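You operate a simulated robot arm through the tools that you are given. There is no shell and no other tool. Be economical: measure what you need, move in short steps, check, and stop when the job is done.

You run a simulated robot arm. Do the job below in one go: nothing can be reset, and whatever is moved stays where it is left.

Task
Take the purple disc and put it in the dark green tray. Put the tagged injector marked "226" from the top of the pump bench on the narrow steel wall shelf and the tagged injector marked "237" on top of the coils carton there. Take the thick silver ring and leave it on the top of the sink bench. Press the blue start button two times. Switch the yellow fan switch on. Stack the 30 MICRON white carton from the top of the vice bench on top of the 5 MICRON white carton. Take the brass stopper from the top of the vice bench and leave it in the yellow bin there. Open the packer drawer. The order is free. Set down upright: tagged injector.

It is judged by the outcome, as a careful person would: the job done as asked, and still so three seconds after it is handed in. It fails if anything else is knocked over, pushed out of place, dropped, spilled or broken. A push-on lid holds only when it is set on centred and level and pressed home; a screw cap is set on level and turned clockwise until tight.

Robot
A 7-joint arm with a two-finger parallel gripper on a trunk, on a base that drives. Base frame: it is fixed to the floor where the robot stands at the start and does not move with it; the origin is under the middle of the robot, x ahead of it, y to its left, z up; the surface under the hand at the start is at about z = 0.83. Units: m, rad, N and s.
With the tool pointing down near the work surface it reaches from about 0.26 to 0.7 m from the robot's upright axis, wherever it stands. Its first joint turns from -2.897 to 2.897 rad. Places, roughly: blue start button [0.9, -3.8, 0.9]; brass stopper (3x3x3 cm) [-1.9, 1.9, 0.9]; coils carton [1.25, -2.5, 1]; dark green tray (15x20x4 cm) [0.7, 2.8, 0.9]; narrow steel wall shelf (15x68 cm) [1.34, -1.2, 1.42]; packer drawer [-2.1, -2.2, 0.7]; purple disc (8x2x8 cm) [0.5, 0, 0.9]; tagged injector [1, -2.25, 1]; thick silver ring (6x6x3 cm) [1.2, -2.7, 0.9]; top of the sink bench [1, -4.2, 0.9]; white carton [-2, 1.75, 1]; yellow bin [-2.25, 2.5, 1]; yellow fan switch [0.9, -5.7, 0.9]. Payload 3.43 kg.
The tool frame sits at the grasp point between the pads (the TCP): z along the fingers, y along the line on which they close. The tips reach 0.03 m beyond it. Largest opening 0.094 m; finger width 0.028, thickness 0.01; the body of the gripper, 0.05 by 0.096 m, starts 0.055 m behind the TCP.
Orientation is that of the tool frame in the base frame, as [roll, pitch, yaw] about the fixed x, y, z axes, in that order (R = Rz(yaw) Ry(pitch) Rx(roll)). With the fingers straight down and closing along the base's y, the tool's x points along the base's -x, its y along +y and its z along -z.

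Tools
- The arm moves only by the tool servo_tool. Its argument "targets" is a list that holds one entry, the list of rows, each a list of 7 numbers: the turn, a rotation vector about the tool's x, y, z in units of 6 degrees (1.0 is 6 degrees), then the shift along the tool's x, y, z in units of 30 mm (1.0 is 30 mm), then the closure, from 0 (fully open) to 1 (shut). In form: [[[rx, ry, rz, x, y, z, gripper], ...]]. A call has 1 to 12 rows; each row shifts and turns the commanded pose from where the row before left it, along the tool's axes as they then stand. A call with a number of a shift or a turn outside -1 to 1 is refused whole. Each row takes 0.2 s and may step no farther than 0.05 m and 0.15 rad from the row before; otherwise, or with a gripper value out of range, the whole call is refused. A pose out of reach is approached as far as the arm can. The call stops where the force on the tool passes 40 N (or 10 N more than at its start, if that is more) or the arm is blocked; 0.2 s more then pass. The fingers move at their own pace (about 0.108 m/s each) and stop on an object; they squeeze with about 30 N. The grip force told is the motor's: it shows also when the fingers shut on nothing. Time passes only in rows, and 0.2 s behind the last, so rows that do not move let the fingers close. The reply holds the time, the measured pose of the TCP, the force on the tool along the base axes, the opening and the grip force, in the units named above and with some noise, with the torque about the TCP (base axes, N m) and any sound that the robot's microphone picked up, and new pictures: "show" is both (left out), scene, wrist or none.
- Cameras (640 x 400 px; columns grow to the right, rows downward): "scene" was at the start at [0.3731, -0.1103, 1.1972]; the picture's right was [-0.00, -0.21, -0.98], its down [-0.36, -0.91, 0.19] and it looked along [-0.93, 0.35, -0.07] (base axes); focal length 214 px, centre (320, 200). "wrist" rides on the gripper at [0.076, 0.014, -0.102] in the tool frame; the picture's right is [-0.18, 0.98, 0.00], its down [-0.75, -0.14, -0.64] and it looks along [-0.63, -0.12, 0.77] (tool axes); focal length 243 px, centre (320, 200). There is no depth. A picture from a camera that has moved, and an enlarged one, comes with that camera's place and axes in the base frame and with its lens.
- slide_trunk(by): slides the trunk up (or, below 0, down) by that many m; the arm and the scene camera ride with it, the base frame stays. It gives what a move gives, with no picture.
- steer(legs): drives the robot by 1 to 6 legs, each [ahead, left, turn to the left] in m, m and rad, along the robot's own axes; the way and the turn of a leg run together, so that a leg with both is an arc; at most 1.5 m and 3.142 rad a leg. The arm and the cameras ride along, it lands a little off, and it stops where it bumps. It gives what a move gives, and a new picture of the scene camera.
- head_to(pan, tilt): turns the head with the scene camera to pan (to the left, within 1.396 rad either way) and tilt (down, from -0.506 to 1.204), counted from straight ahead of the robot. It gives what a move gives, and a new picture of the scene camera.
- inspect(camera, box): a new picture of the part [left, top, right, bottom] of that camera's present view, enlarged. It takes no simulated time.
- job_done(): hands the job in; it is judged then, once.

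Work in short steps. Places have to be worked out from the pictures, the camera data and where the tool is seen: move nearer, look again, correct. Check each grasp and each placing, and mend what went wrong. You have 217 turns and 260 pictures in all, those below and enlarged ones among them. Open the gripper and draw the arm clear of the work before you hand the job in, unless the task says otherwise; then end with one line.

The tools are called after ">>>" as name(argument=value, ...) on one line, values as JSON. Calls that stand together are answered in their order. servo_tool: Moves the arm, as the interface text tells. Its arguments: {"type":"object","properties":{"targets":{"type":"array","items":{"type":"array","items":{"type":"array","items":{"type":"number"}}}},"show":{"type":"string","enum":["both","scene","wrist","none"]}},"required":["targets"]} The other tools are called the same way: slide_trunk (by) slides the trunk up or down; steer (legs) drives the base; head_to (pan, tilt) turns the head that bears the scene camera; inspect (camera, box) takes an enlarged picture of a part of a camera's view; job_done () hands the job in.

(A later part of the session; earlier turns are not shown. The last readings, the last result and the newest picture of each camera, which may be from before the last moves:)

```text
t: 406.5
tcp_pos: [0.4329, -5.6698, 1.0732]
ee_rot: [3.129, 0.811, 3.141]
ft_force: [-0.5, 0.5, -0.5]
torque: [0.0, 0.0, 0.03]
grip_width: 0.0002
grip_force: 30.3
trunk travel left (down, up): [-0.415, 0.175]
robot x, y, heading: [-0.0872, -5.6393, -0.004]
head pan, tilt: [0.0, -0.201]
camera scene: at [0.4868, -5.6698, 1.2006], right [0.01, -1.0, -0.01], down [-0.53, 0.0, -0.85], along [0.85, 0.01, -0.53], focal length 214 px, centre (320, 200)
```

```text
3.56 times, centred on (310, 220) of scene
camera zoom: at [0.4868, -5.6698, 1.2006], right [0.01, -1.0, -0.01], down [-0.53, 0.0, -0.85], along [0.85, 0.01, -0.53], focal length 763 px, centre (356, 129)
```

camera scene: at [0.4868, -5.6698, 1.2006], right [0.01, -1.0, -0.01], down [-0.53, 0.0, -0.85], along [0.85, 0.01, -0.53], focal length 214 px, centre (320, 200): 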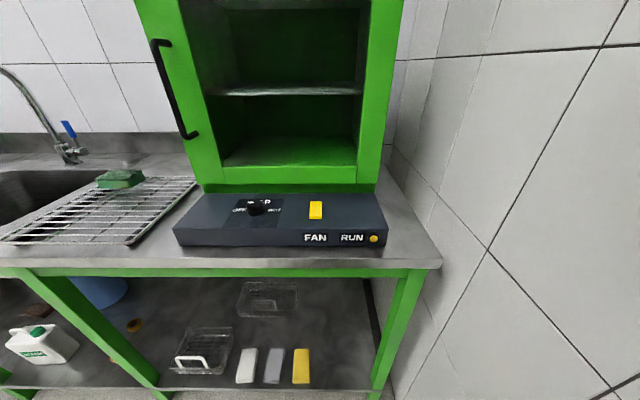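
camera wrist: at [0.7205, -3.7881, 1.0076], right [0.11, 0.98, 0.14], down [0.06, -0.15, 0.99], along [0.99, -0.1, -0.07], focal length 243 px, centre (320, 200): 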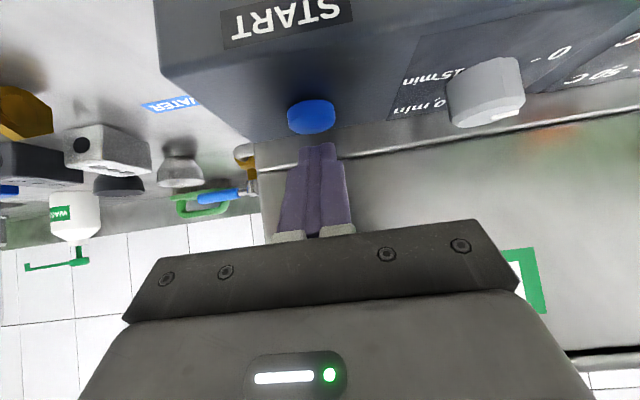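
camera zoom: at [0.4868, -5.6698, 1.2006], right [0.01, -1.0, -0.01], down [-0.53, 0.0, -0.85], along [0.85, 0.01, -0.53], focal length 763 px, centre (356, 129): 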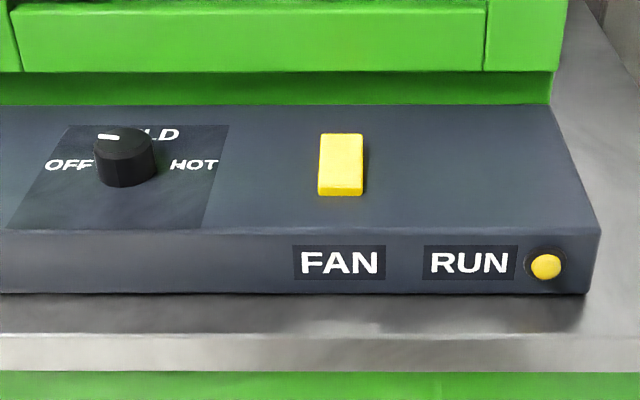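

It's a yellow rocker on the panel top at ≈(0.86, −5.656). I drive in and look closely at its tilt.

>>> steer(legs=[[0.36, 0, 0]])

>>> servo_tool(targets=[[[0, 0, 0, 0.36, 0.3, 0.34, 1], [0, 0, 0, 0.36, 0.3, 0.34, 1], [0, 0, 0, 0.36, 0, 0.34, 1]]], show="wrist")

>>> head_to(pan=0, tilt=0.5)

```text
t: 408.8
tcp_pos: [0.7959, -5.6718, 1.0734]
ee_rot: [3.132, 0.81, -3.14]
ft_force: [0.4, -0.2, -0.2]
torque: [-0.03, 0.0, -0.03]
grip_width: 0.0
grip_force: 29.9
trunk travel left (down, up): [-0.415, 0.175]
robot x, y, heading: [0.2765, -5.6395, -0.001]
head pan, tilt: [0.0, -0.201]
camera scene: at [0.8493, -5.6712, 1.2002], right [0.01, -1.0, -0.01], down [-0.53, 0.0, -0.85], along [0.85, 0.01, -0.53], focal length 214 px, centre (320, 200)
```

scene: 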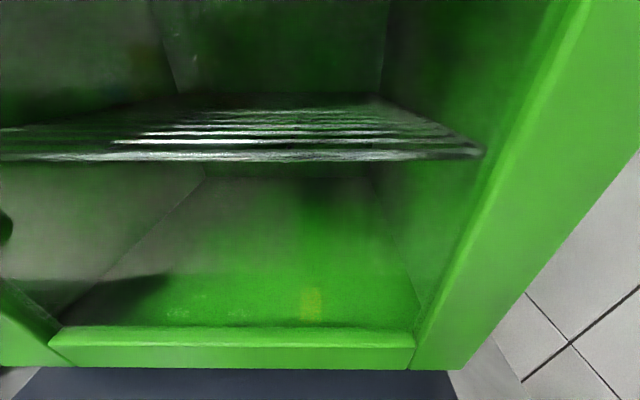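

```text
t: 409.6
tcp_pos: [0.7943, -5.6497, 1.029]
ee_rot: [3.131, 0.812, 3.141]
ft_force: [0.0, 0.3, 0.1]
torque: [-0.02, 0.01, 0.0]
grip_width: 0.0
grip_force: 30.6
trunk travel left (down, up): [-0.415, 0.175]
robot x, y, heading: [0.2792, -5.6381, -0.007]
head pan, tilt: [0.0, -0.201]
camera wrist: at [0.6671, -5.6375, 1.0445], right [0.12, 0.98, 0.14], down [0.06, -0.15, 0.99], along [0.99, -0.11, -0.07], focal length 243 px, centre (320, 200)
```

wrist: 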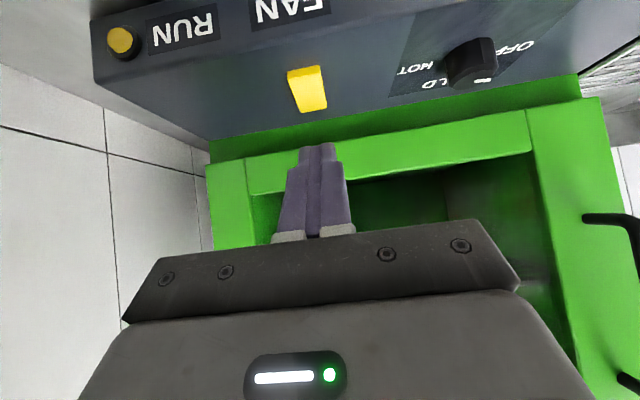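

```text
t: 410.7
tcp_pos: [0.7939, -5.6503, 1.0293]
ee_rot: [3.131, 0.811, 3.141]
ft_force: [-0.1, 0.0, 0.4]
torque: [0.0, 0.0, -0.02]
grip_width: 0.0001
grip_force: 29.7
trunk travel left (down, up): [-0.415, 0.175]
robot x, y, heading: [0.2769, -5.6427, -0.006]
head pan, tilt: [0.0, 0.499]
camera scene: at [0.809, -5.6509, 1.1044], right [0.01, -1.0, -0.01], down [-0.95, -0.01, -0.31], along [0.31, 0.01, -0.95], focal length 214 px, centre (320, 200)
```

scene: 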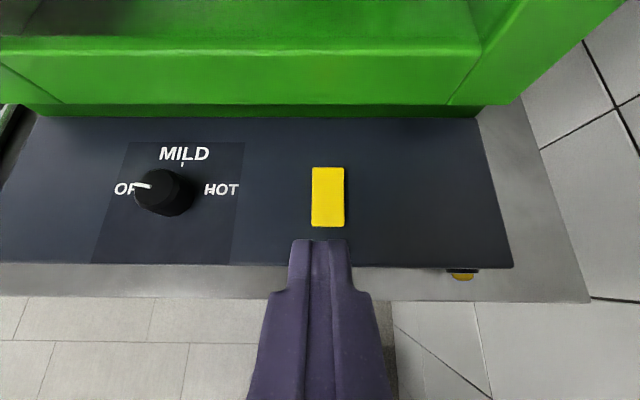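

>>> inspect(camera="wrist", box=[250, 40, 370, 140])

```text
4.00 times, centred on (310, 90) of wrist
camera zoom: at [0.6667, -5.6375, 1.0449], right [0.12, 0.98, 0.14], down [0.05, -0.15, 0.99], along [0.99, -0.11, -0.07], focal length 970 px, centre (360, 640)
```

zoom: 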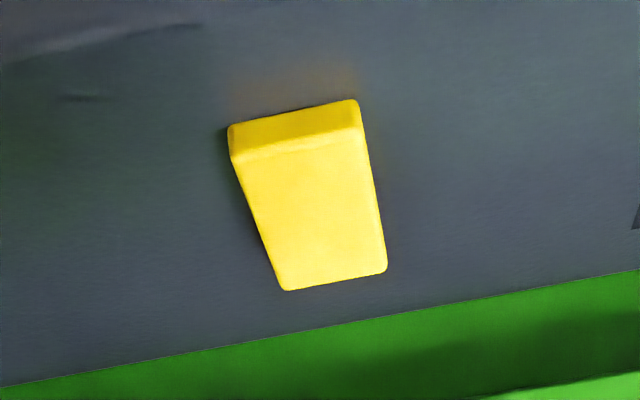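

The near end of the rocker is raised, so pressing it toggles the switch. I place the fingertips over that end and press.

>>> servo_tool(targets=[[[0, 0, 0, -0.13, -0.08, 0.89, 1], [0, 0, 0, -0.13, -0.08, 0.89, 1], [0, 0, 0, 0, 0, 0, 1]]], show="wrist")

>>> servo_tool(targets=[[[0, 0, 0, 0.0725, 0, 0.069, 1], [0, 0, 0, 0.0725, 0, 0.069, 1], [0, 0, 0, 0.0725, 0, 0.069, 1], [0, 0, 0, 0.0725, 0, 0.069, 1], [0, 0, 0, 0.0725, 0, 0.069, 1], [0, 0, 0, 0.0725, 0, 0.069, 1]]], show="none")

```text
t: 411.5
tcp_pos: [0.8385, -5.6566, 0.9961]
ee_rot: [3.13, 0.812, 3.141]
ft_force: [-0.3, -0.7, 0.4]
torque: [0.04, 0.01, 0.0]
grip_width: 0.0
grip_force: 29.5
trunk travel left (down, up): [-0.415, 0.175]
robot x, y, heading: [0.2775, -5.6407, -0.004]
head pan, tilt: [0.0, 0.499]
camera wrist: at [0.7117, -5.6433, 1.0129], right [0.12, 0.98, 0.14], down [0.05, -0.15, 0.99], along [0.99, -0.11, -0.07], focal length 243 px, centre (320, 200)
```

wrist: 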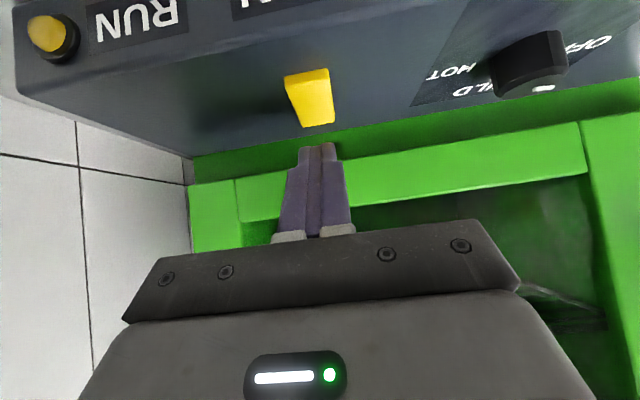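

```text
t: 412.9
tcp_pos: [0.8384, -5.656, 0.9797]
ee_rot: [3.132, 0.813, 3.14]
ft_force: [0.6, 0.8, 0.1]
torque: [-0.01, 0.01, 0.02]
grip_width: 0.0
grip_force: 30.6
trunk travel left (down, up): [-0.415, 0.175]
robot x, y, heading: [0.2722, -5.6432, -0.005]
head pan, tilt: [0.0, 0.499]
```

No contact yet; I continue down.

>>> servo_tool(targets=[[[0, 0, 0, 0.0725, 0, 0.069, 1], [0, 0, 0, 0.0725, 0, 0.069, 1], [0, 0, 0, 0.0725, 0, 0.069, 1], [0, 0, 0, 0.0725, 0, 0.069, 1], [0, 0, 0, 0.0725, 0, 0.069, 1]]], show="wrist")

```text
t: 414.1
tcp_pos: [0.8367, -5.6558, 0.9691]
ee_rot: [3.131, 0.822, 3.142]
ft_force: [-4.6, 2.7, 39.5]
torque: [0.14, -0.35, -0.43]
grip_width: 0.0001
grip_force: 29.5
trunk travel left (down, up): [-0.415, 0.175]
robot x, y, heading: [0.2742, -5.6453, -0.005]
head pan, tilt: [0.0, 0.499]
camera wrist: at [0.7113, -5.6428, 0.9841], right [0.12, 0.98, 0.14], down [0.04, -0.15, 0.99], along [0.99, -0.11, -0.06], focal length 243 px, centre (320, 200)
```

wrist: 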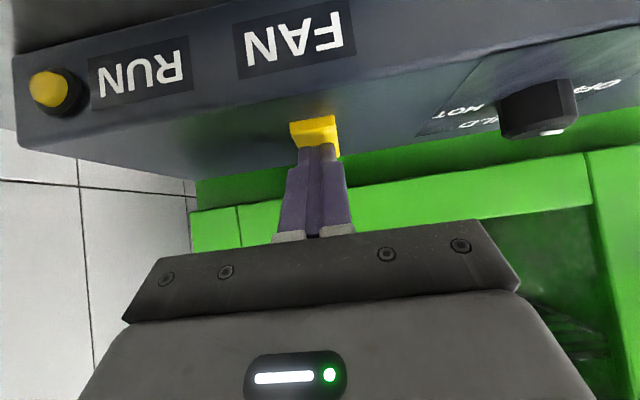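

40 N but no click. I zoom to see where the tips touch.

>>> inspect(camera="wrist", box=[260, 90, 380, 190])

```text
4.00 times, centred on (320, 140) of wrist
camera zoom: at [0.7113, -5.6428, 0.9841], right [0.12, 0.98, 0.14], down [0.04, -0.15, 0.99], along [0.99, -0.11, -0.06], focal length 970 px, centre (320, 440)
```

zoom: 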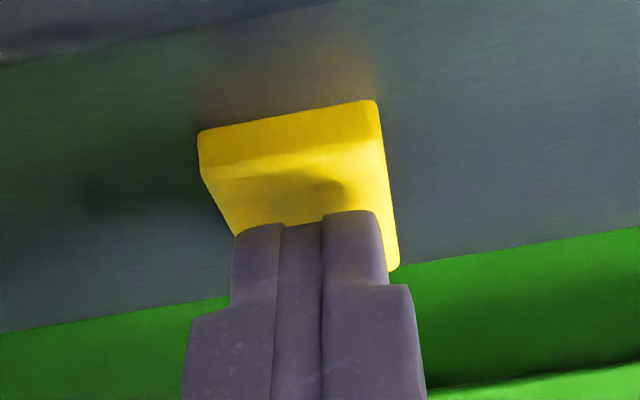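

The tips press at the middle (pivot). I rise, move 18 mm nearer to the robot, and press the near end.

>>> servo_tool(targets=[[[0, 0, 0, -0.25, 0, -0.24, 1], [0, 0, 0, -0.1, 0, -0.1, 1], [0, 0, 0, 0.41, 0, -0.435, 1], [0, 0, 0, 0, 0, 0, 1]]], show="none")

>>> inspect(camera="wrist", box=[260, 60, 380, 160])

```text
t: 415.1
tcp_pos: [0.8208, -5.6552, 0.9792]
ee_rot: [3.131, 0.81, -3.141]
ft_force: [0.5, 0.2, 0.2]
torque: [0.01, 0.01, -0.02]
grip_width: 0.0002
grip_force: 29.8
trunk travel left (down, up): [-0.415, 0.175]
robot x, y, heading: [0.28, -5.6387, -0.009]
head pan, tilt: [0.0, 0.499]
```

```text
4.00 times, centred on (320, 110) of wrist
camera zoom: at [0.6941, -5.643, 0.9956], right [0.12, 0.98, 0.14], down [0.06, -0.15, 0.99], along [0.99, -0.11, -0.07], focal length 970 px, centre (320, 560)
```

zoom: 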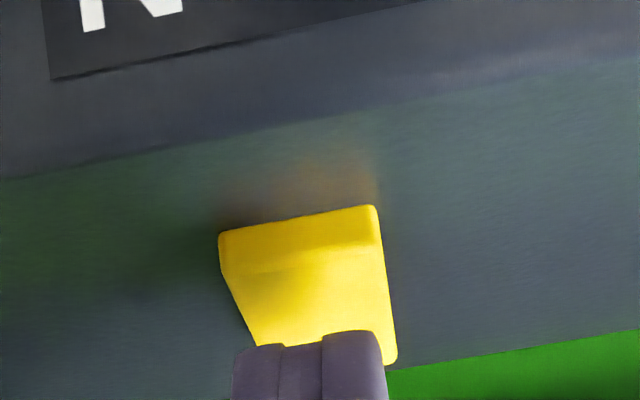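

Now I press here.

>>> servo_tool(targets=[[[0, 0, 0, 0.0725, 0, 0.069, 1], [0, 0, 0, 0.0725, 0, 0.069, 1], [0, 0, 0, 0.0725, 0, 0.069, 1], [0, 0, 0, 0.0725, 0, 0.069, 1], [0, 0, 0, 0.0725, 0, 0.069, 1]]], show="none")

>>> inspect(camera="wrist", box=[260, 90, 380, 190])

```text
t: 416.3
tcp_pos: [0.8222, -5.655, 0.9642]
ee_rot: [3.13, 0.811, -3.141]
ft_force: [0.1, 0.3, 1.4]
torque: [-0.01, -0.01, 0.01]
grip_width: 0.0
grip_force: 30.6
trunk travel left (down, up): [-0.415, 0.175]
robot x, y, heading: [0.2777, -5.6409, -0.007]
head pan, tilt: [0.0, 0.499]
```

```text
4.00 times, centred on (320, 140) of wrist
camera zoom: at [0.6944, -5.6427, 0.9808], right [0.12, 0.98, 0.14], down [0.05, -0.15, 0.99], along [0.99, -0.11, -0.07], focal length 970 px, centre (320, 440)
```

zoom: 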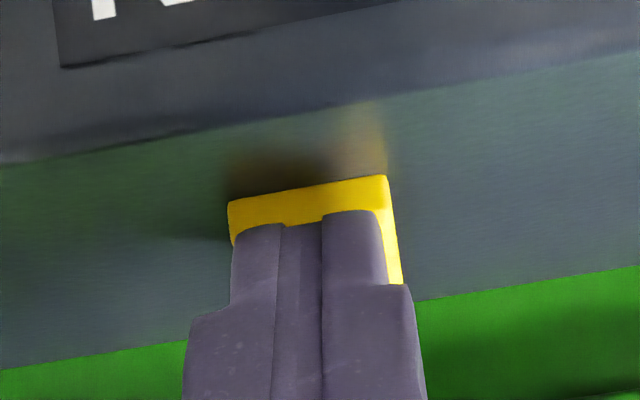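

Tips are near the front edge with light contact. Pressing further.

>>> servo_tool(targets=[[[0, 0, 0, 0.06, 0, 0.057, 1], [0, 0, 0, 0.06, 0, 0.057, 1], [0, 0, 0, 0.06, 0, 0.057, 1], [0, 0, 0, 0.06, 0, 0.057, 1]]], show="wrist")

```text
t: 417.3
tcp_pos: [0.8222, -5.655, 0.9601]
ee_rot: [3.13, 0.825, -3.139]
ft_force: [-15.8, 0.4, 23.8]
torque: [0.01, -0.01, -0.04]
grip_width: 0.0001
grip_force: 30.2
trunk travel left (down, up): [-0.415, 0.175]
robot x, y, heading: [0.2747, -5.6412, -0.004]
head pan, tilt: [0.0, 0.499]
stopped in row 4: the force on the tool passed its limit at 44 N (the readings are from after the stop); the commanded pose is now the measured one
camera wrist: at [0.6947, -5.6428, 0.9749], right [0.12, 0.98, 0.14], down [0.04, -0.15, 0.99], along [0.99, -0.11, -0.06], focal length 243 px, centre (320, 200)
```

wrist: 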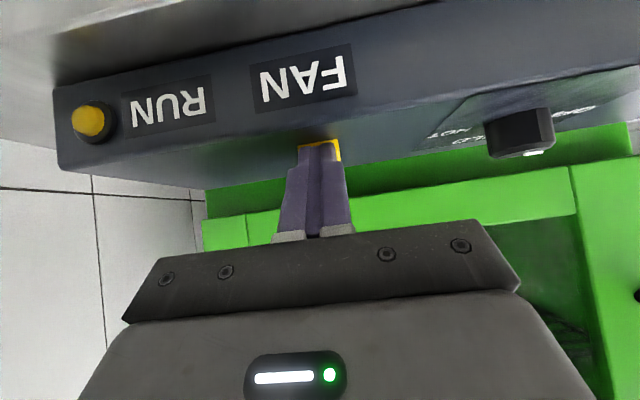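

No click; let me rise and look at the rocker's state.

>>> servo_tool(targets=[[[0, 0, 0, -0.3, 0, -0.29, 1], [0, 0, 0, -0.6, 0, -0.58, 1], [0, 0, 0, 0.3, 0, -0.6, 1]]], show="none")

>>> inspect(camera="wrist", box=[60, 0, 380, 160])

>>> inspect(camera="scene", box=[240, 100, 400, 240])

```text
t: 418.1
tcp_pos: [0.8038, -5.6553, 1.0004]
ee_rot: [3.131, 0.82, -3.14]
ft_force: [0.6, -0.1, -0.2]
torque: [-0.02, -0.03, 0.0]
grip_width: 0.0
grip_force: 29.4
trunk travel left (down, up): [-0.415, 0.175]
robot x, y, heading: [0.2749, -5.6388, -0.007]
head pan, tilt: [0.0, 0.499]
```

```text
2.00 times, centred on (220, 80) of wrist
camera zoom: at [0.6777, -5.6424, 1.0158], right [0.12, 0.98, 0.14], down [0.05, -0.15, 0.99], along [0.99, -0.11, -0.06], focal length 485 px, centre (520, 440)
```

zoom: 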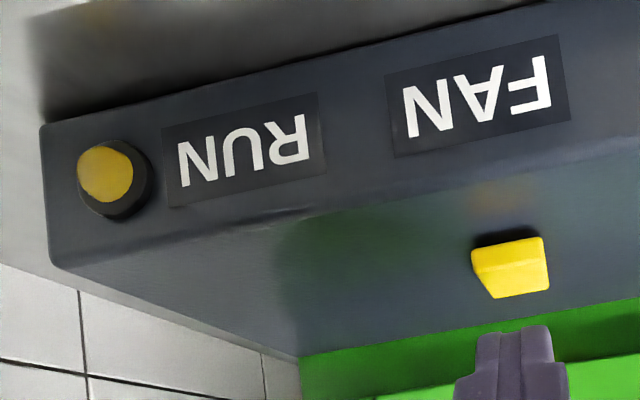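

```text
2.86 times, centred on (320, 170) of scene
camera zoom: at [0.8194, -5.6558, 1.0767], right [0.01, -1.0, -0.01], down [-0.95, -0.01, -0.32], along [0.32, 0.01, -0.95], focal length 613 px, centre (320, 286)
```

zoom: 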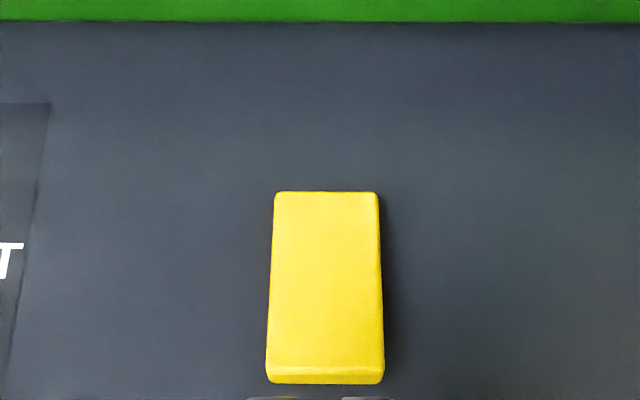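

The near end is still up; the first press was near the pivot, the second at the very edge. I aim between (TCP x≈0.831) and press again.

>>> servo_tool(targets=[[[0, 0, 0, -0.62, 0, 0.66, 1], [0, 0, 0, 0.25, 0, 0.235, 1], [0, 0, 0, 0.12, 0, 0.113, 1], [0, 0, 0, 0, 0, 0, 1]]], show="none")

>>> servo_tool(targets=[[[0, 0, 0, 0.06, 0, 0.057, 1], [0, 0, 0, 0.06, 0, 0.057, 1], [0, 0, 0, 0.06, 0, 0.057, 1], [0, 0, 0, 0.06, 0, 0.057, 1], [0, 0, 0, 0.06, 0, 0.057, 1], [0, 0, 0, 0.06, 0, 0.057, 1], [0, 0, 0, 0.06, 0, 0.057, 1]]], show="none")

```text
t: 419.1
tcp_pos: [0.8316, -5.6552, 0.9858]
ee_rot: [3.131, 0.82, -3.14]
ft_force: [-0.4, 0.0, 0.5]
torque: [0.01, 0.04, -0.03]
grip_width: 0.0
grip_force: 29.9
trunk travel left (down, up): [-0.415, 0.175]
robot x, y, heading: [0.2761, -5.6405, -0.006]
head pan, tilt: [0.0, 0.499]
```

```text
t: 420.7
tcp_pos: [0.833, -5.6557, 0.9694]
ee_rot: [3.13, 0.82, -3.141]
ft_force: [0.0, 0.0, 0.3]
torque: [0.01, 0.0, -0.04]
grip_width: 0.0
grip_force: 29.5
trunk travel left (down, up): [-0.415, 0.175]
robot x, y, heading: [0.277, -5.6468, -0.01]
head pan, tilt: [0.0, 0.499]
```

>>> servo_tool(targets=[[[0, 0, 0, 0.06, 0, 0.057, 1], [0, 0, 0, 0.06, 0, 0.057, 1], [0, 0, 0, 0.06, 0, 0.057, 1], [0, 0, 0, 0.06, 0, 0.057, 1], [0, 0, 0, 0.06, 0, 0.057, 1]]], show="wrist")

```text
t: 421.4
tcp_pos: [0.8314, -5.6568, 0.9688]
ee_rot: [3.132, 0.835, -3.14]
ft_force: [-15.3, 0.3, 26.5]
torque: [-0.04, 0.1, 0.03]
grip_width: 0.0002
grip_force: 30.4
trunk travel left (down, up): [-0.415, 0.175]
robot x, y, heading: [0.2761, -5.6414, -0.005]
head pan, tilt: [0.0, 0.499]
stopped in row 3: the force on the tool passed its limit at 44 N (the readings are from after the stop); the commanded pose is now the measured one
camera wrist: at [0.7051, -5.6436, 0.9816], right [0.11, 0.98, 0.14], down [0.03, -0.15, 0.99], along [0.99, -0.11, -0.05], focal length 243 px, centre (320, 200)
```

wrist: 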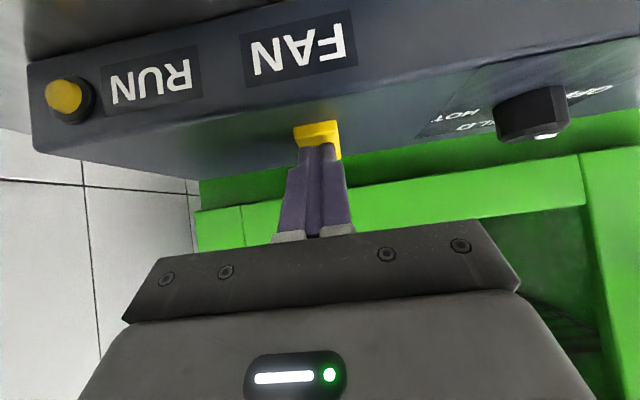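

The force direction (−x, +z) and the measured foreshortening show the rocker's top slopes toward me: it's the far end that is raised. I rise and press the far end instead (tip at x≈0.88).

>>> servo_tool(targets=[[[0, 0, 0, -0.4, 0, -0.38, 1], [0, 0, 0, -0.4, 0, -0.38, 1], [0, -0.15, 0, -0.62, 0, 0.66, 1], [0, 0, 0, 0.12, 0, 0.113, 1], [0, 0, 0, 0.12, 0, 0.113, 1], [0, 0, 0, 0, 0, 0, 1]]], show="none")

>>> servo_tool(targets=[[[0, 0, 0, 0.06, 0, 0.057, 1], [0, 0, 0, 0.06, 0, 0.057, 1], [0, 0, 0, 0.06, 0, 0.057, 1], [0, 0, 0, 0.06, 0, 0.057, 1], [0, 0, 0, 0.06, 0, 0.057, 1], [0, 0, 0, 0.06, 0, 0.057, 1]]], show="none")

```text
t: 422.8
tcp_pos: [0.8621, -5.6561, 0.9886]
ee_rot: [3.132, 0.844, -3.14]
ft_force: [0.0, -1.2, 0.1]
torque: [0.03, 0.02, -0.01]
grip_width: 0.0
grip_force: 29.6
trunk travel left (down, up): [-0.415, 0.175]
robot x, y, heading: [0.2786, -5.6376, -0.005]
head pan, tilt: [0.0, 0.499]
```

```text
t: 424.2
tcp_pos: [0.8625, -5.6566, 0.975]
ee_rot: [3.131, 0.846, -3.14]
ft_force: [-0.2, -0.3, 0.3]
torque: [-0.02, 0.01, 0.0]
grip_width: 0.0
grip_force: 30.5
trunk travel left (down, up): [-0.415, 0.175]
robot x, y, heading: [0.2727, -5.6373, -0.008]
head pan, tilt: [0.0, 0.499]
```

>>> servo_tool(targets=[[[0, 0, 0, 0.06, 0, 0.057, 1], [0, 0, 0, 0.06, 0, 0.057, 1], [0, 0, 0, 0.06, 0, 0.057, 1], [0, 0, 0, 0.06, 0, 0.057, 1], [0, 0, 0, 0.06, 0, 0.057, 1]]], show="wrist")

```text
t: 425.2
tcp_pos: [0.8654, -5.6557, 0.969]
ee_rot: [3.133, 0.86, -3.138]
ft_force: [-8.4, -0.5, 23.6]
torque: [-0.03, -0.02, 0.12]
grip_width: 0.0
grip_force: 29.7
trunk travel left (down, up): [-0.415, 0.175]
robot x, y, heading: [0.2832, -5.645, -0.004]
head pan, tilt: [0.0, 0.499]
stopped in row 5: the force on the tool passed its limit at 44 N (the readings are from after the stop); the commanded pose is now the measured one
camera wrist: at [0.7375, -5.6439, 0.9793], right [0.11, 0.98, 0.15], down [0.01, -0.15, 0.99], along [0.99, -0.11, -0.02], focal length 243 px, centre (320, 200)
```

wrist: 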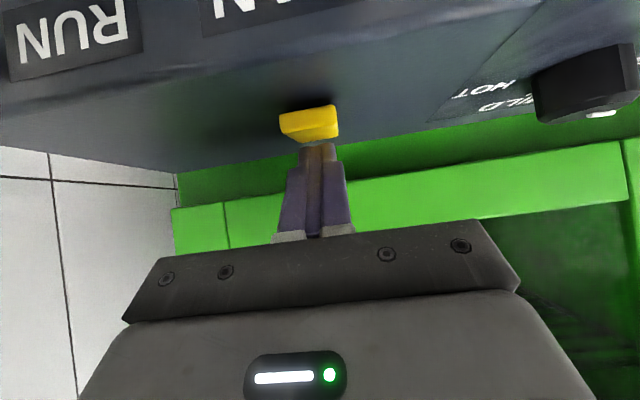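

Zoom to see where the tips are now.

>>> inspect(camera="wrist", box=[250, 80, 370, 180])

```text
4.00 times, centred on (310, 130) of wrist
camera zoom: at [0.7375, -5.6439, 0.9793], right [0.11, 0.98, 0.15], down [0.01, -0.15, 0.99], along [0.99, -0.11, -0.02], focal length 970 px, centre (360, 480)
```

zoom: 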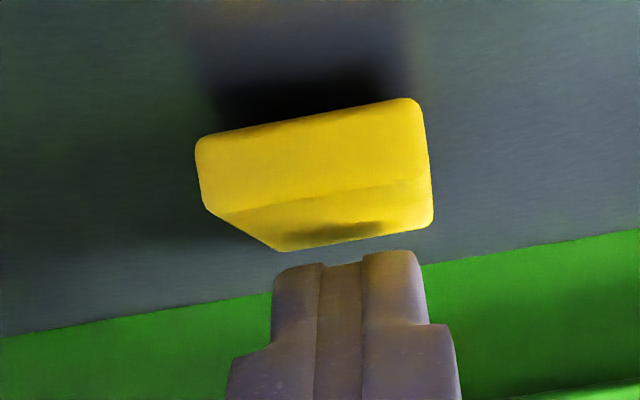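

The near face now looks taller than before, so the far press may have tipped the rocker. I rise and check the rocker and the RUN lamp.

>>> servo_tool(targets=[[[0, 0, 0, -0.5, 0, -0.48, 1], [0, 0, 0, -0.5, 0, -0.48, 1], [0, 0, 0, 0.6, 0, -0.65, 1], [0, 0, 0, 0.6, 0, -0.65, 1]]], show="wrist")

>>> inspect(camera="wrist", box=[60, 0, 380, 160])

```text
t: 426.2
tcp_pos: [0.8093, -5.6596, 1.0067]
ee_rot: [3.132, 0.856, -3.141]
ft_force: [0.0, 0.4, 0.1]
torque: [0.0, -0.03, -0.03]
grip_width: 0.0001
grip_force: 30.3
trunk travel left (down, up): [-0.415, 0.175]
robot x, y, heading: [0.2739, -5.6423, -0.007]
head pan, tilt: [0.0, 0.499]
camera wrist: at [0.6811, -5.6465, 1.0175], right [0.11, 0.98, 0.15], down [0.01, -0.15, 0.99], along [0.99, -0.11, -0.03], focal length 243 px, centre (320, 200)
```

wrist: 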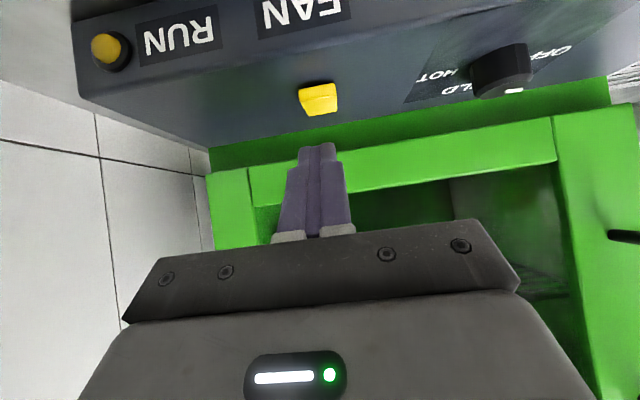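

```text
2.00 times, centred on (220, 80) of wrist
camera zoom: at [0.6811, -5.6465, 1.0175], right [0.11, 0.98, 0.15], down [0.01, -0.15, 0.99], along [0.99, -0.11, -0.03], focal length 485 px, centre (520, 440)
```

zoom: 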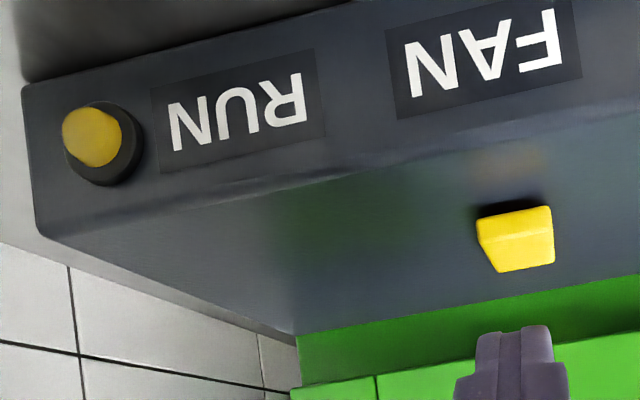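

>>> inspect(camera="wrist", box=[260, 50, 380, 150])

>>> inspect(camera="scene", box=[240, 100, 400, 240])

```text
4.00 times, centred on (320, 100) of wrist
camera zoom: at [0.6811, -5.6465, 1.0175], right [0.11, 0.98, 0.15], down [0.01, -0.15, 0.99], along [0.99, -0.11, -0.03], focal length 970 px, centre (320, 600)
```

zoom: 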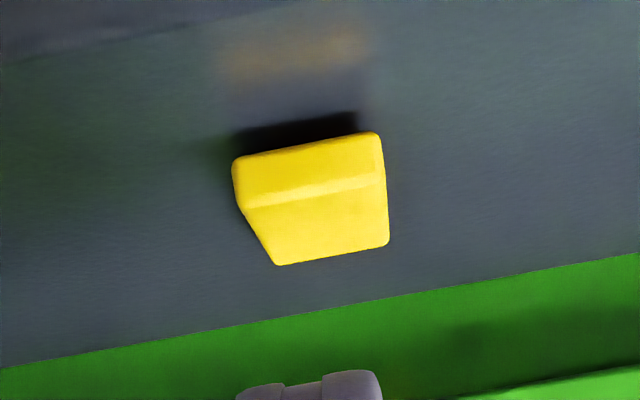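

```text
2.86 times, centred on (320, 170) of scene
camera zoom: at [0.8207, -5.6597, 1.0832], right [0.01, -1.0, -0.01], down [-0.94, -0.01, -0.35], along [0.35, 0.01, -0.94], focal length 613 px, centre (320, 286)
```

zoom: 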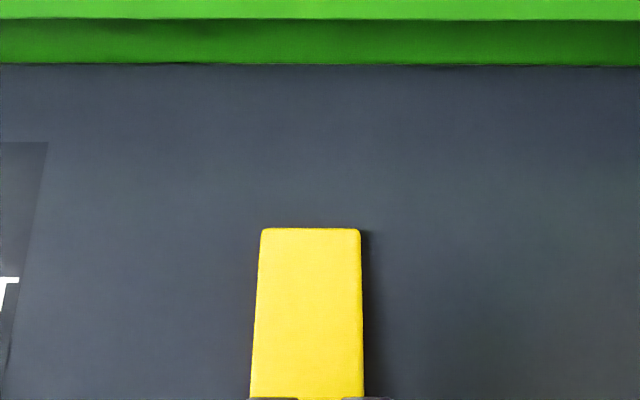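

The rocker has flipped: far end now down, near end up. I back off to compare the RUN lamp with the first view.

>>> head_to(pan=0, tilt=-0.2)

>>> steer(legs=[[-0.36, 0, 0]])

>>> inspect(camera="scene", box=[220, 150, 400, 230])

```text
t: 427.3
tcp_pos: [0.8095, -5.6607, 1.0076]
ee_rot: [3.132, 0.853, 3.142]
ft_force: [0.4, -0.3, -1.3]
torque: [-0.02, 0.01, 0.0]
grip_width: 0.0
grip_force: 29.7
trunk travel left (down, up): [-0.415, 0.175]
robot x, y, heading: [0.2798, -5.64, -0.007]
head pan, tilt: [0.0, -0.201]
camera scene: at [0.857, -5.6596, 1.136], right [0.01, -1.0, -0.01], down [-0.49, 0.0, -0.87], along [0.87, 0.01, -0.49], focal length 214 px, centre (320, 200)
```

scene: 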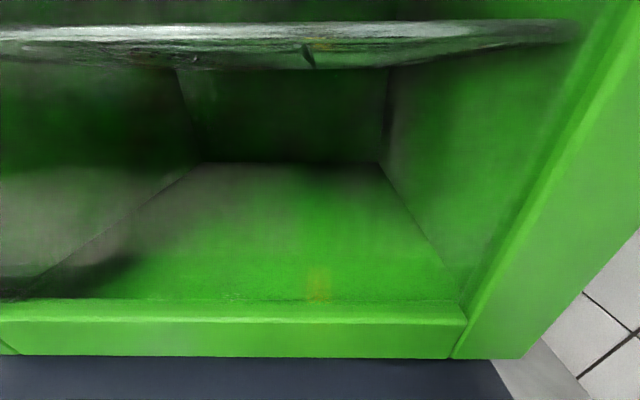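

```text
t: 429.6
tcp_pos: [0.4438, -5.6583, 1.0087]
ee_rot: [3.13, 0.856, 3.14]
ft_force: [0.2, -0.4, 0.0]
torque: [-0.01, -0.01, 0.02]
grip_width: 0.0001
grip_force: 29.6
trunk travel left (down, up): [-0.415, 0.175]
robot x, y, heading: [-0.0882, -5.6366, -0.006]
head pan, tilt: [0.0, -0.201]
camera scene: at [0.4918, -5.6594, 1.1365], right [0.01, -1.0, -0.01], down [-0.49, 0.0, -0.87], along [0.87, 0.01, -0.49], focal length 214 px, centre (320, 200)
```

scene: 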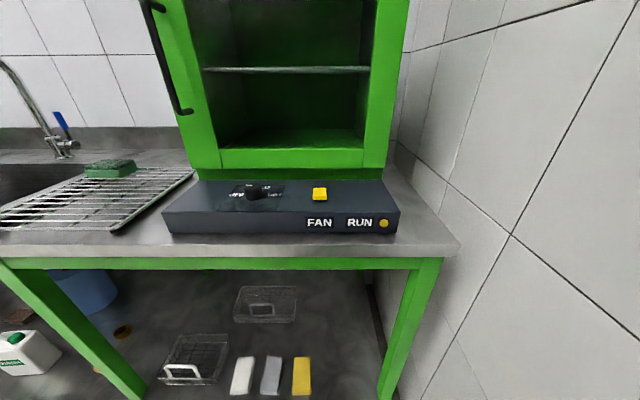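

```text
3.56 times, centred on (310, 190) of scene
camera zoom: at [0.4918, -5.6594, 1.1365], right [0.01, -1.0, -0.01], down [-0.49, 0.0, -0.87], along [0.87, 0.01, -0.49], focal length 763 px, centre (356, 236)
```

zoom: 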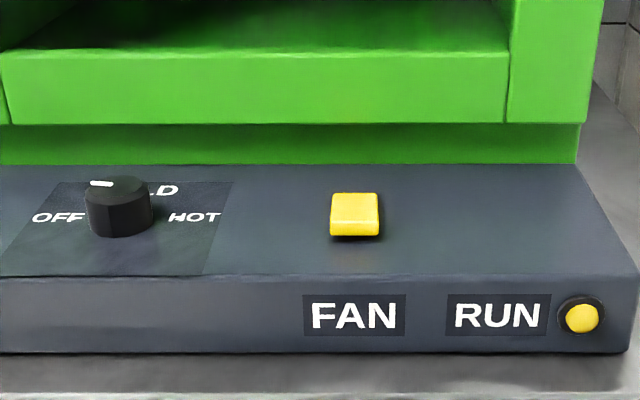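

The rocker has clearly flipped from its initial (off) position, so it is on now. Next the last item, injector 226: I drive back to the pump bench.

>>> steer(legs=[[0, 1.4, 0], [0, 1.4, 0], [0, 0.85, 0]])

>>> slide_trunk(by=0.12)

>>> head_to(pan=0, tilt=-0.1)

```text
t: 447.4
tcp_pos: [0.488, -1.9866, 1.0063]
ee_rot: [3.133, 0.855, 3.138]
ft_force: [0.4, -0.4, 0.1]
torque: [-0.01, -0.02, -0.01]
grip_width: 0.0
grip_force: 30.2
trunk travel left (down, up): [-0.415, 0.175]
robot x, y, heading: [-0.0468, -1.9682, -0.011]
head pan, tilt: [0.0, -0.201]
camera scene: at [0.5359, -1.9878, 1.1361], right [0.0, -1.0, -0.01], down [-0.49, 0.0, -0.87], along [0.87, 0.01, -0.49], focal length 214 px, centre (320, 200)
```

scene: 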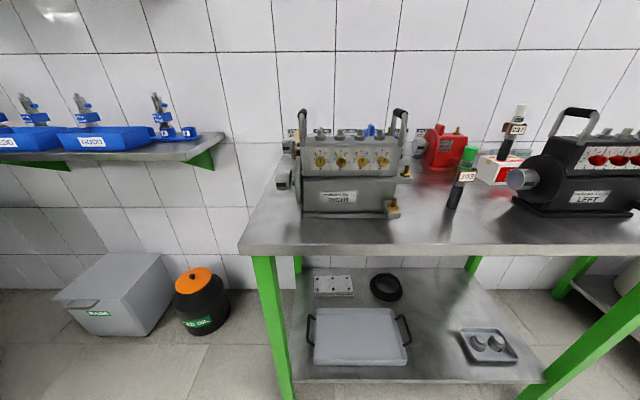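

```text
t: 448.9
tcp_pos: [0.4875, -1.9878, 1.1278]
ee_rot: [3.132, 0.854, 3.138]
ft_force: [0.1, -0.3, 0.0]
torque: [0.01, -0.02, 0.02]
grip_width: 0.0
grip_force: 29.8
trunk travel left (down, up): [-0.535, 0.055]
robot x, y, heading: [-0.0463, -1.9637, -0.009]
head pan, tilt: [0.0, -0.201]
```

```text
t: 449.6
tcp_pos: [0.4886, -1.987, 1.1258]
ee_rot: [3.13, 0.855, 3.139]
ft_force: [-0.6, -0.4, -0.6]
torque: [-0.04, 0.03, 0.02]
grip_width: 0.0
grip_force: 30.3
trunk travel left (down, up): [-0.535, 0.055]
robot x, y, heading: [-0.0444, -1.9695, -0.005]
head pan, tilt: [0.0, -0.099]
camera scene: at [0.5332, -1.9881, 1.2471], right [0.0, -1.0, -0.01], down [-0.58, 0.0, -0.82], along [0.82, 0.01, -0.58], focal length 214 px, centre (320, 200)
```

scene: 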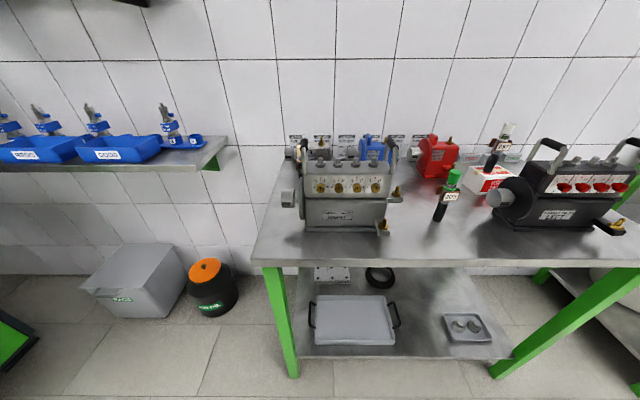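

I steepen the hand, raise it a bit, open the fingers, and drive in above 226.

>>> servo_tool(targets=[[[0, 1, 0, 0, 0, -0.4, 0], [0, 1, 0, 0, 0, -0.4, 0], [0, 1, 0, 0, 0, -0.4, 0], [0, 1, 0, 0, 0, -0.4, 0], [0, 1, 0, 0, 0, -0.4, 0]]], show="none")

>>> head_to(pan=0, tilt=0.2)

>>> steer(legs=[[0.5, 0.05, 0]])

```text
t: 450.8
tcp_pos: [0.4514, -1.9865, 1.1744]
ee_rot: [3.134, 0.329, -3.14]
ft_force: [-0.6, -0.4, 0.3]
torque: [0.02, 0.0, 0.0]
grip_width: 0.0939
grip_force: 0.0
trunk travel left (down, up): [-0.535, 0.055]
robot x, y, heading: [-0.0438, -1.9693, -0.012]
head pan, tilt: [0.0, -0.099]
```

```text
t: 451.6
tcp_pos: [0.4533, -1.9872, 1.1738]
ee_rot: [3.135, 0.331, -3.141]
ft_force: [0.2, 0.3, -0.7]
torque: [-0.01, 0.0, -0.03]
grip_width: 0.094
grip_force: 0.1
trunk travel left (down, up): [-0.535, 0.055]
robot x, y, heading: [-0.044, -1.9681, -0.012]
head pan, tilt: [0.0, 0.201]
camera scene: at [0.5269, -1.9873, 1.241], right [0.0, -1.0, -0.01], down [-0.99, 0.0, -0.13], along [0.13, 0.01, -0.99], focal length 214 px, centre (320, 200)
```

scene: 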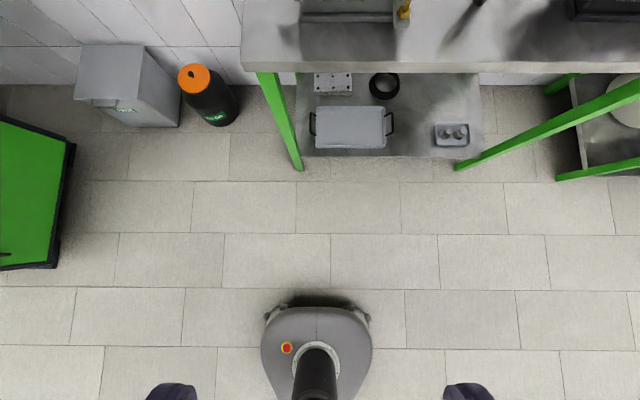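

```text
t: 454.6
tcp_pos: [0.9561, -1.9373, 1.1743]
ee_rot: [3.135, 0.33, -3.135]
ft_force: [-0.1, -0.4, -0.6]
torque: [-0.01, 0.04, -0.01]
grip_width: 0.0939
grip_force: 0.0
trunk travel left (down, up): [-0.535, 0.055]
robot x, y, heading: [0.4561, -1.9204, 0.0]
head pan, tilt: [0.0, 0.201]
camera scene: at [1.03, -1.9374, 1.2406], right [0.01, -1.0, -0.01], down [-0.99, -0.01, -0.13], along [0.13, 0.01, -0.99], focal length 214 px, centre (320, 200)
```

scene: 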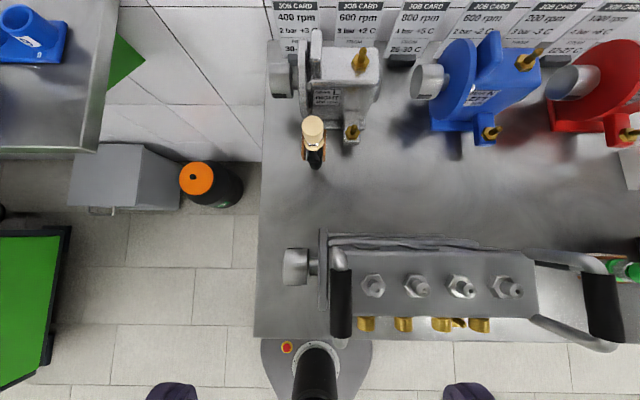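

>>> inspect(camera="scene", box=[260, 80, 400, 190])

```text
3.64 times, centred on (330, 135) of scene
camera zoom: at [1.03, -1.9374, 1.2406], right [0.01, -1.0, -0.01], down [-0.99, -0.01, -0.13], along [0.13, 0.01, -0.99], focal length 780 px, centre (284, 436)
```

zoom: 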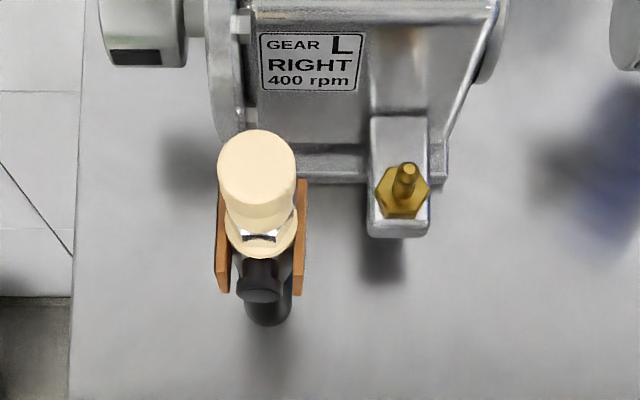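

The two tag plates face ±y, so I can pinch them (≈3.4 cm apart) from above without touching the cap. Axis ≈(1.149, −1.926). I make the hand nearly vertical, reach over, and lower the trunk.

>>> servo_tool(targets=[[[0, 0.85, 0, 0, 0, 0, 0.2], [0, 0.85, 0, 0, 0, 0, 0.2], [0, 0, 0, -0.876, 0.052, 0.132, 0.2], [0, 0, 0, -0.876, 0.052, 0.132, 0.2], [0, 0, 0, -0.876, 0.052, 0.132, 0.2], [0, 0, 0, -0.876, 0.052, 0.132, 0.2], [0, 0, 0, -0.876, 0.052, 0.132, 0.2], [0, 0, 0, -0.876, 0.052, 0.132, 0.2], [0, 0, 0, -0.876, 0.052, 0.132, 0.2]]], show="none")

>>> slide_trunk(by=-0.1)

>>> head_to(pan=0, tilt=0.15)

>>> inspect(camera="wrist", box=[200, 40, 440, 240])

```text
t: 456.6
tcp_pos: [1.1419, -1.9258, 1.1725]
ee_rot: [3.135, 0.153, -3.132]
ft_force: [0.0, -1.2, -0.2]
torque: [-0.01, 0.01, -0.02]
grip_width: 0.0749
grip_force: 0.1
trunk travel left (down, up): [-0.535, 0.055]
robot x, y, heading: [0.4546, -1.9203, -0.003]
head pan, tilt: [0.0, 0.201]
```

```text
t: 457.9
tcp_pos: [1.1414, -1.9261, 1.0714]
ee_rot: [3.135, 0.153, -3.132]
ft_force: [0.2, 0.1, -0.6]
torque: [-0.01, 0.0, -0.03]
grip_width: 0.0752
grip_force: 0.1
trunk travel left (down, up): [-0.435, 0.155]
robot x, y, heading: [0.4609, -1.9154, -0.004]
head pan, tilt: [0.0, 0.201]
```

```text
t: 458.5
tcp_pos: [1.1412, -1.9259, 1.0731]
ee_rot: [3.135, 0.154, -3.133]
ft_force: [0.2, 0.6, -0.6]
torque: [0.0, 0.01, -0.02]
grip_width: 0.0751
grip_force: 0.1
trunk travel left (down, up): [-0.435, 0.155]
robot x, y, heading: [0.455, -1.9193, -0.005]
head pan, tilt: [0.0, 0.15]
camera scene: at [1.2302, -1.9255, 1.1267], right [0.01, -1.0, -0.01], down [-1.0, -0.01, 0.0], along [0.0, 0.01, -1.0], focal length 214 px, centre (320, 200)
```

scene: 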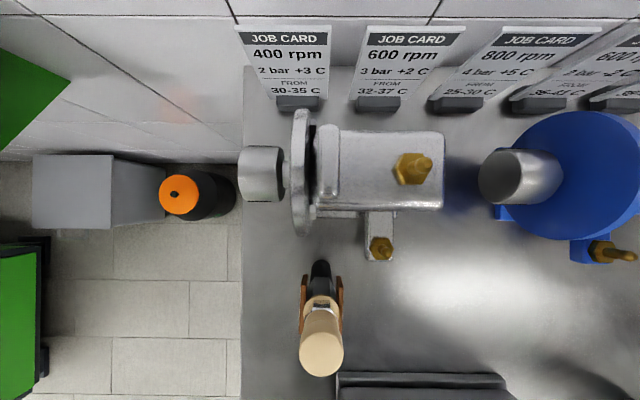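

```text
2.00 times, centred on (320, 140) of wrist
camera zoom: at [1.0501, -1.9133, 1.1633], right [0.17, 0.98, 0.03], down [0.65, -0.14, 0.75], along [0.74, -0.11, -0.66], focal length 485 px, centre (320, 320)
```

zoom: 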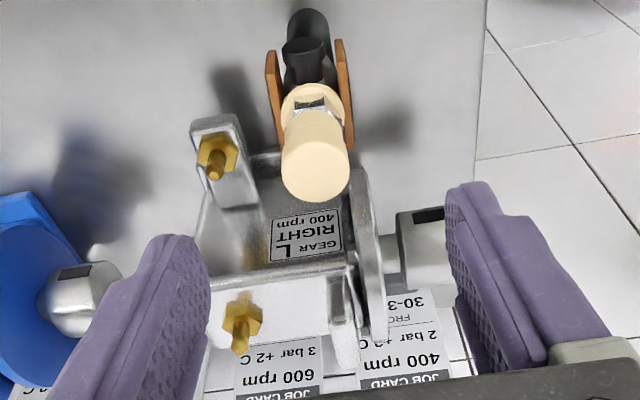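

Everything's centred (axis ≈(1.146, −1.925), plates 3.4 cm across). I descend to plate height.

>>> servo_tool(targets=[[[0, 0, 0, 0.127, 0.02, 0.823, 0.2], [0, 0, 0, 0.127, 0, 0.823, 0.2], [0, 0, 0, 0.127, 0, 0.823, 0.2], [0, 0, 0, 0.12, 0, 0.78, 0.2], [0, 0, 0, 0, 0, 0, 0.2]]], show="wrist")

```text
t: 459.7
tcp_pos: [1.1435, -1.9248, 0.9746]
ee_rot: [3.134, 0.152, -3.133]
ft_force: [0.1, -0.4, 0.8]
torque: [-0.01, -0.01, 0.0]
grip_width: 0.0752
grip_force: 0.1
trunk travel left (down, up): [-0.435, 0.155]
robot x, y, heading: [0.4588, -1.9188, -0.003]
head pan, tilt: [0.0, 0.15]
camera wrist: at [1.0511, -1.9125, 1.0646], right [0.17, 0.98, 0.03], down [0.65, -0.14, 0.75], along [0.74, -0.11, -0.66], focal length 243 px, centre (320, 200)
```

wrist: 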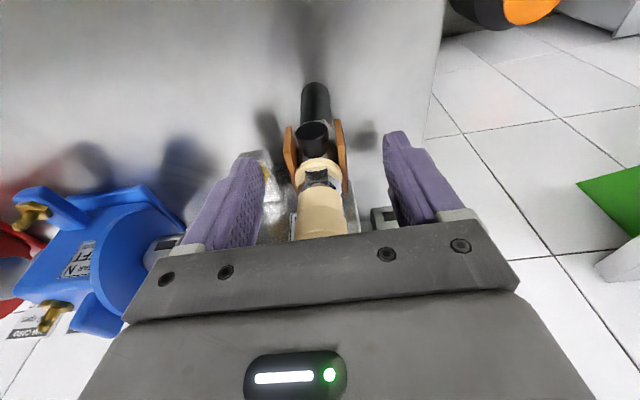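

The fingers straddle the plates. I close gently and check the width.

>>> servo_tool(targets=[[[0, 0, 0, 0, 0, 0, 0.45], [0, 0, 0, 0, 0, 0, 0.6], [0, 0, 0, 0, 0, 0, 0.75], [0, 0, 0, 0, 0, 0, 0.75]]], show="wrist")

```text
t: 460.7
tcp_pos: [1.1441, -1.9248, 0.9746]
ee_rot: [3.136, 0.152, -3.132]
ft_force: [-0.2, -1.5, -0.8]
torque: [-0.12, -0.01, 0.06]
grip_width: 0.0325
grip_force: 29.9
trunk travel left (down, up): [-0.435, 0.155]
robot x, y, heading: [0.4595, -1.9195, -0.007]
head pan, tilt: [0.0, 0.15]
camera wrist: at [1.0513, -1.9127, 1.0646], right [0.17, 0.98, 0.03], down [0.65, -0.14, 0.75], along [0.74, -0.11, -0.66], focal length 243 px, centre (320, 200)
```

wrist: 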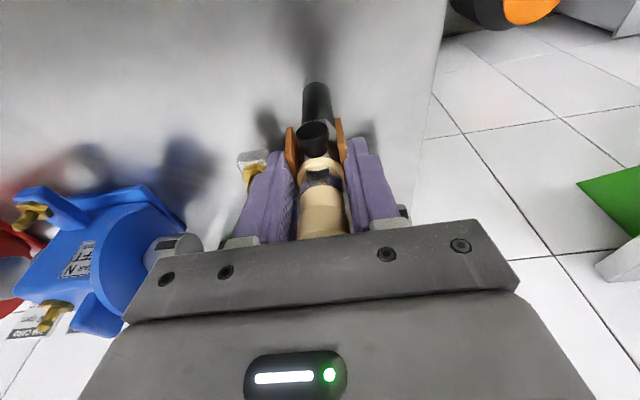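

The plates are gripped (0.0325 m), no snap. I lift a little and check.

>>> servo_tool(targets=[[[0, 0, 0, -0.05, 0, -0.33, 1], [0, 0, 0, -0.05, 0, -0.33, 1], [0, 0, 0, 0, 0, 0, 1]]], show="wrist")

```text
t: 461.5
tcp_pos: [1.1404, -1.9252, 0.9948]
ee_rot: [3.136, 0.152, -3.134]
ft_force: [-0.5, -0.6, -2.1]
torque: [-0.01, 0.03, 0.0]
grip_width: 0.0327
grip_force: 29.5
trunk travel left (down, up): [-0.435, 0.155]
robot x, y, heading: [0.4593, -1.9164, -0.003]
head pan, tilt: [0.0, 0.15]
camera wrist: at [1.0504, -1.9123, 1.0853], right [0.17, 0.98, 0.03], down [0.65, -0.14, 0.75], along [0.74, -0.11, -0.66], focal length 243 px, centre (320, 200)
```

wrist: 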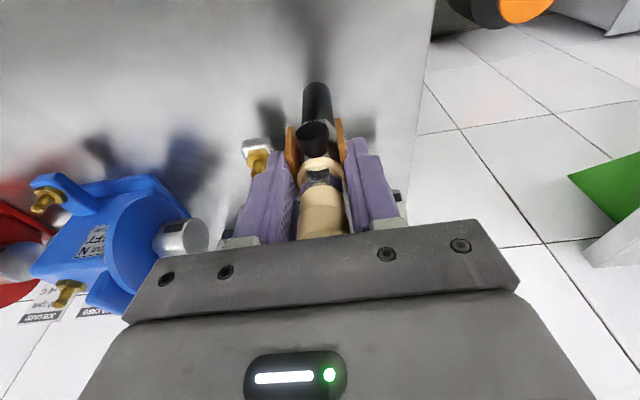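

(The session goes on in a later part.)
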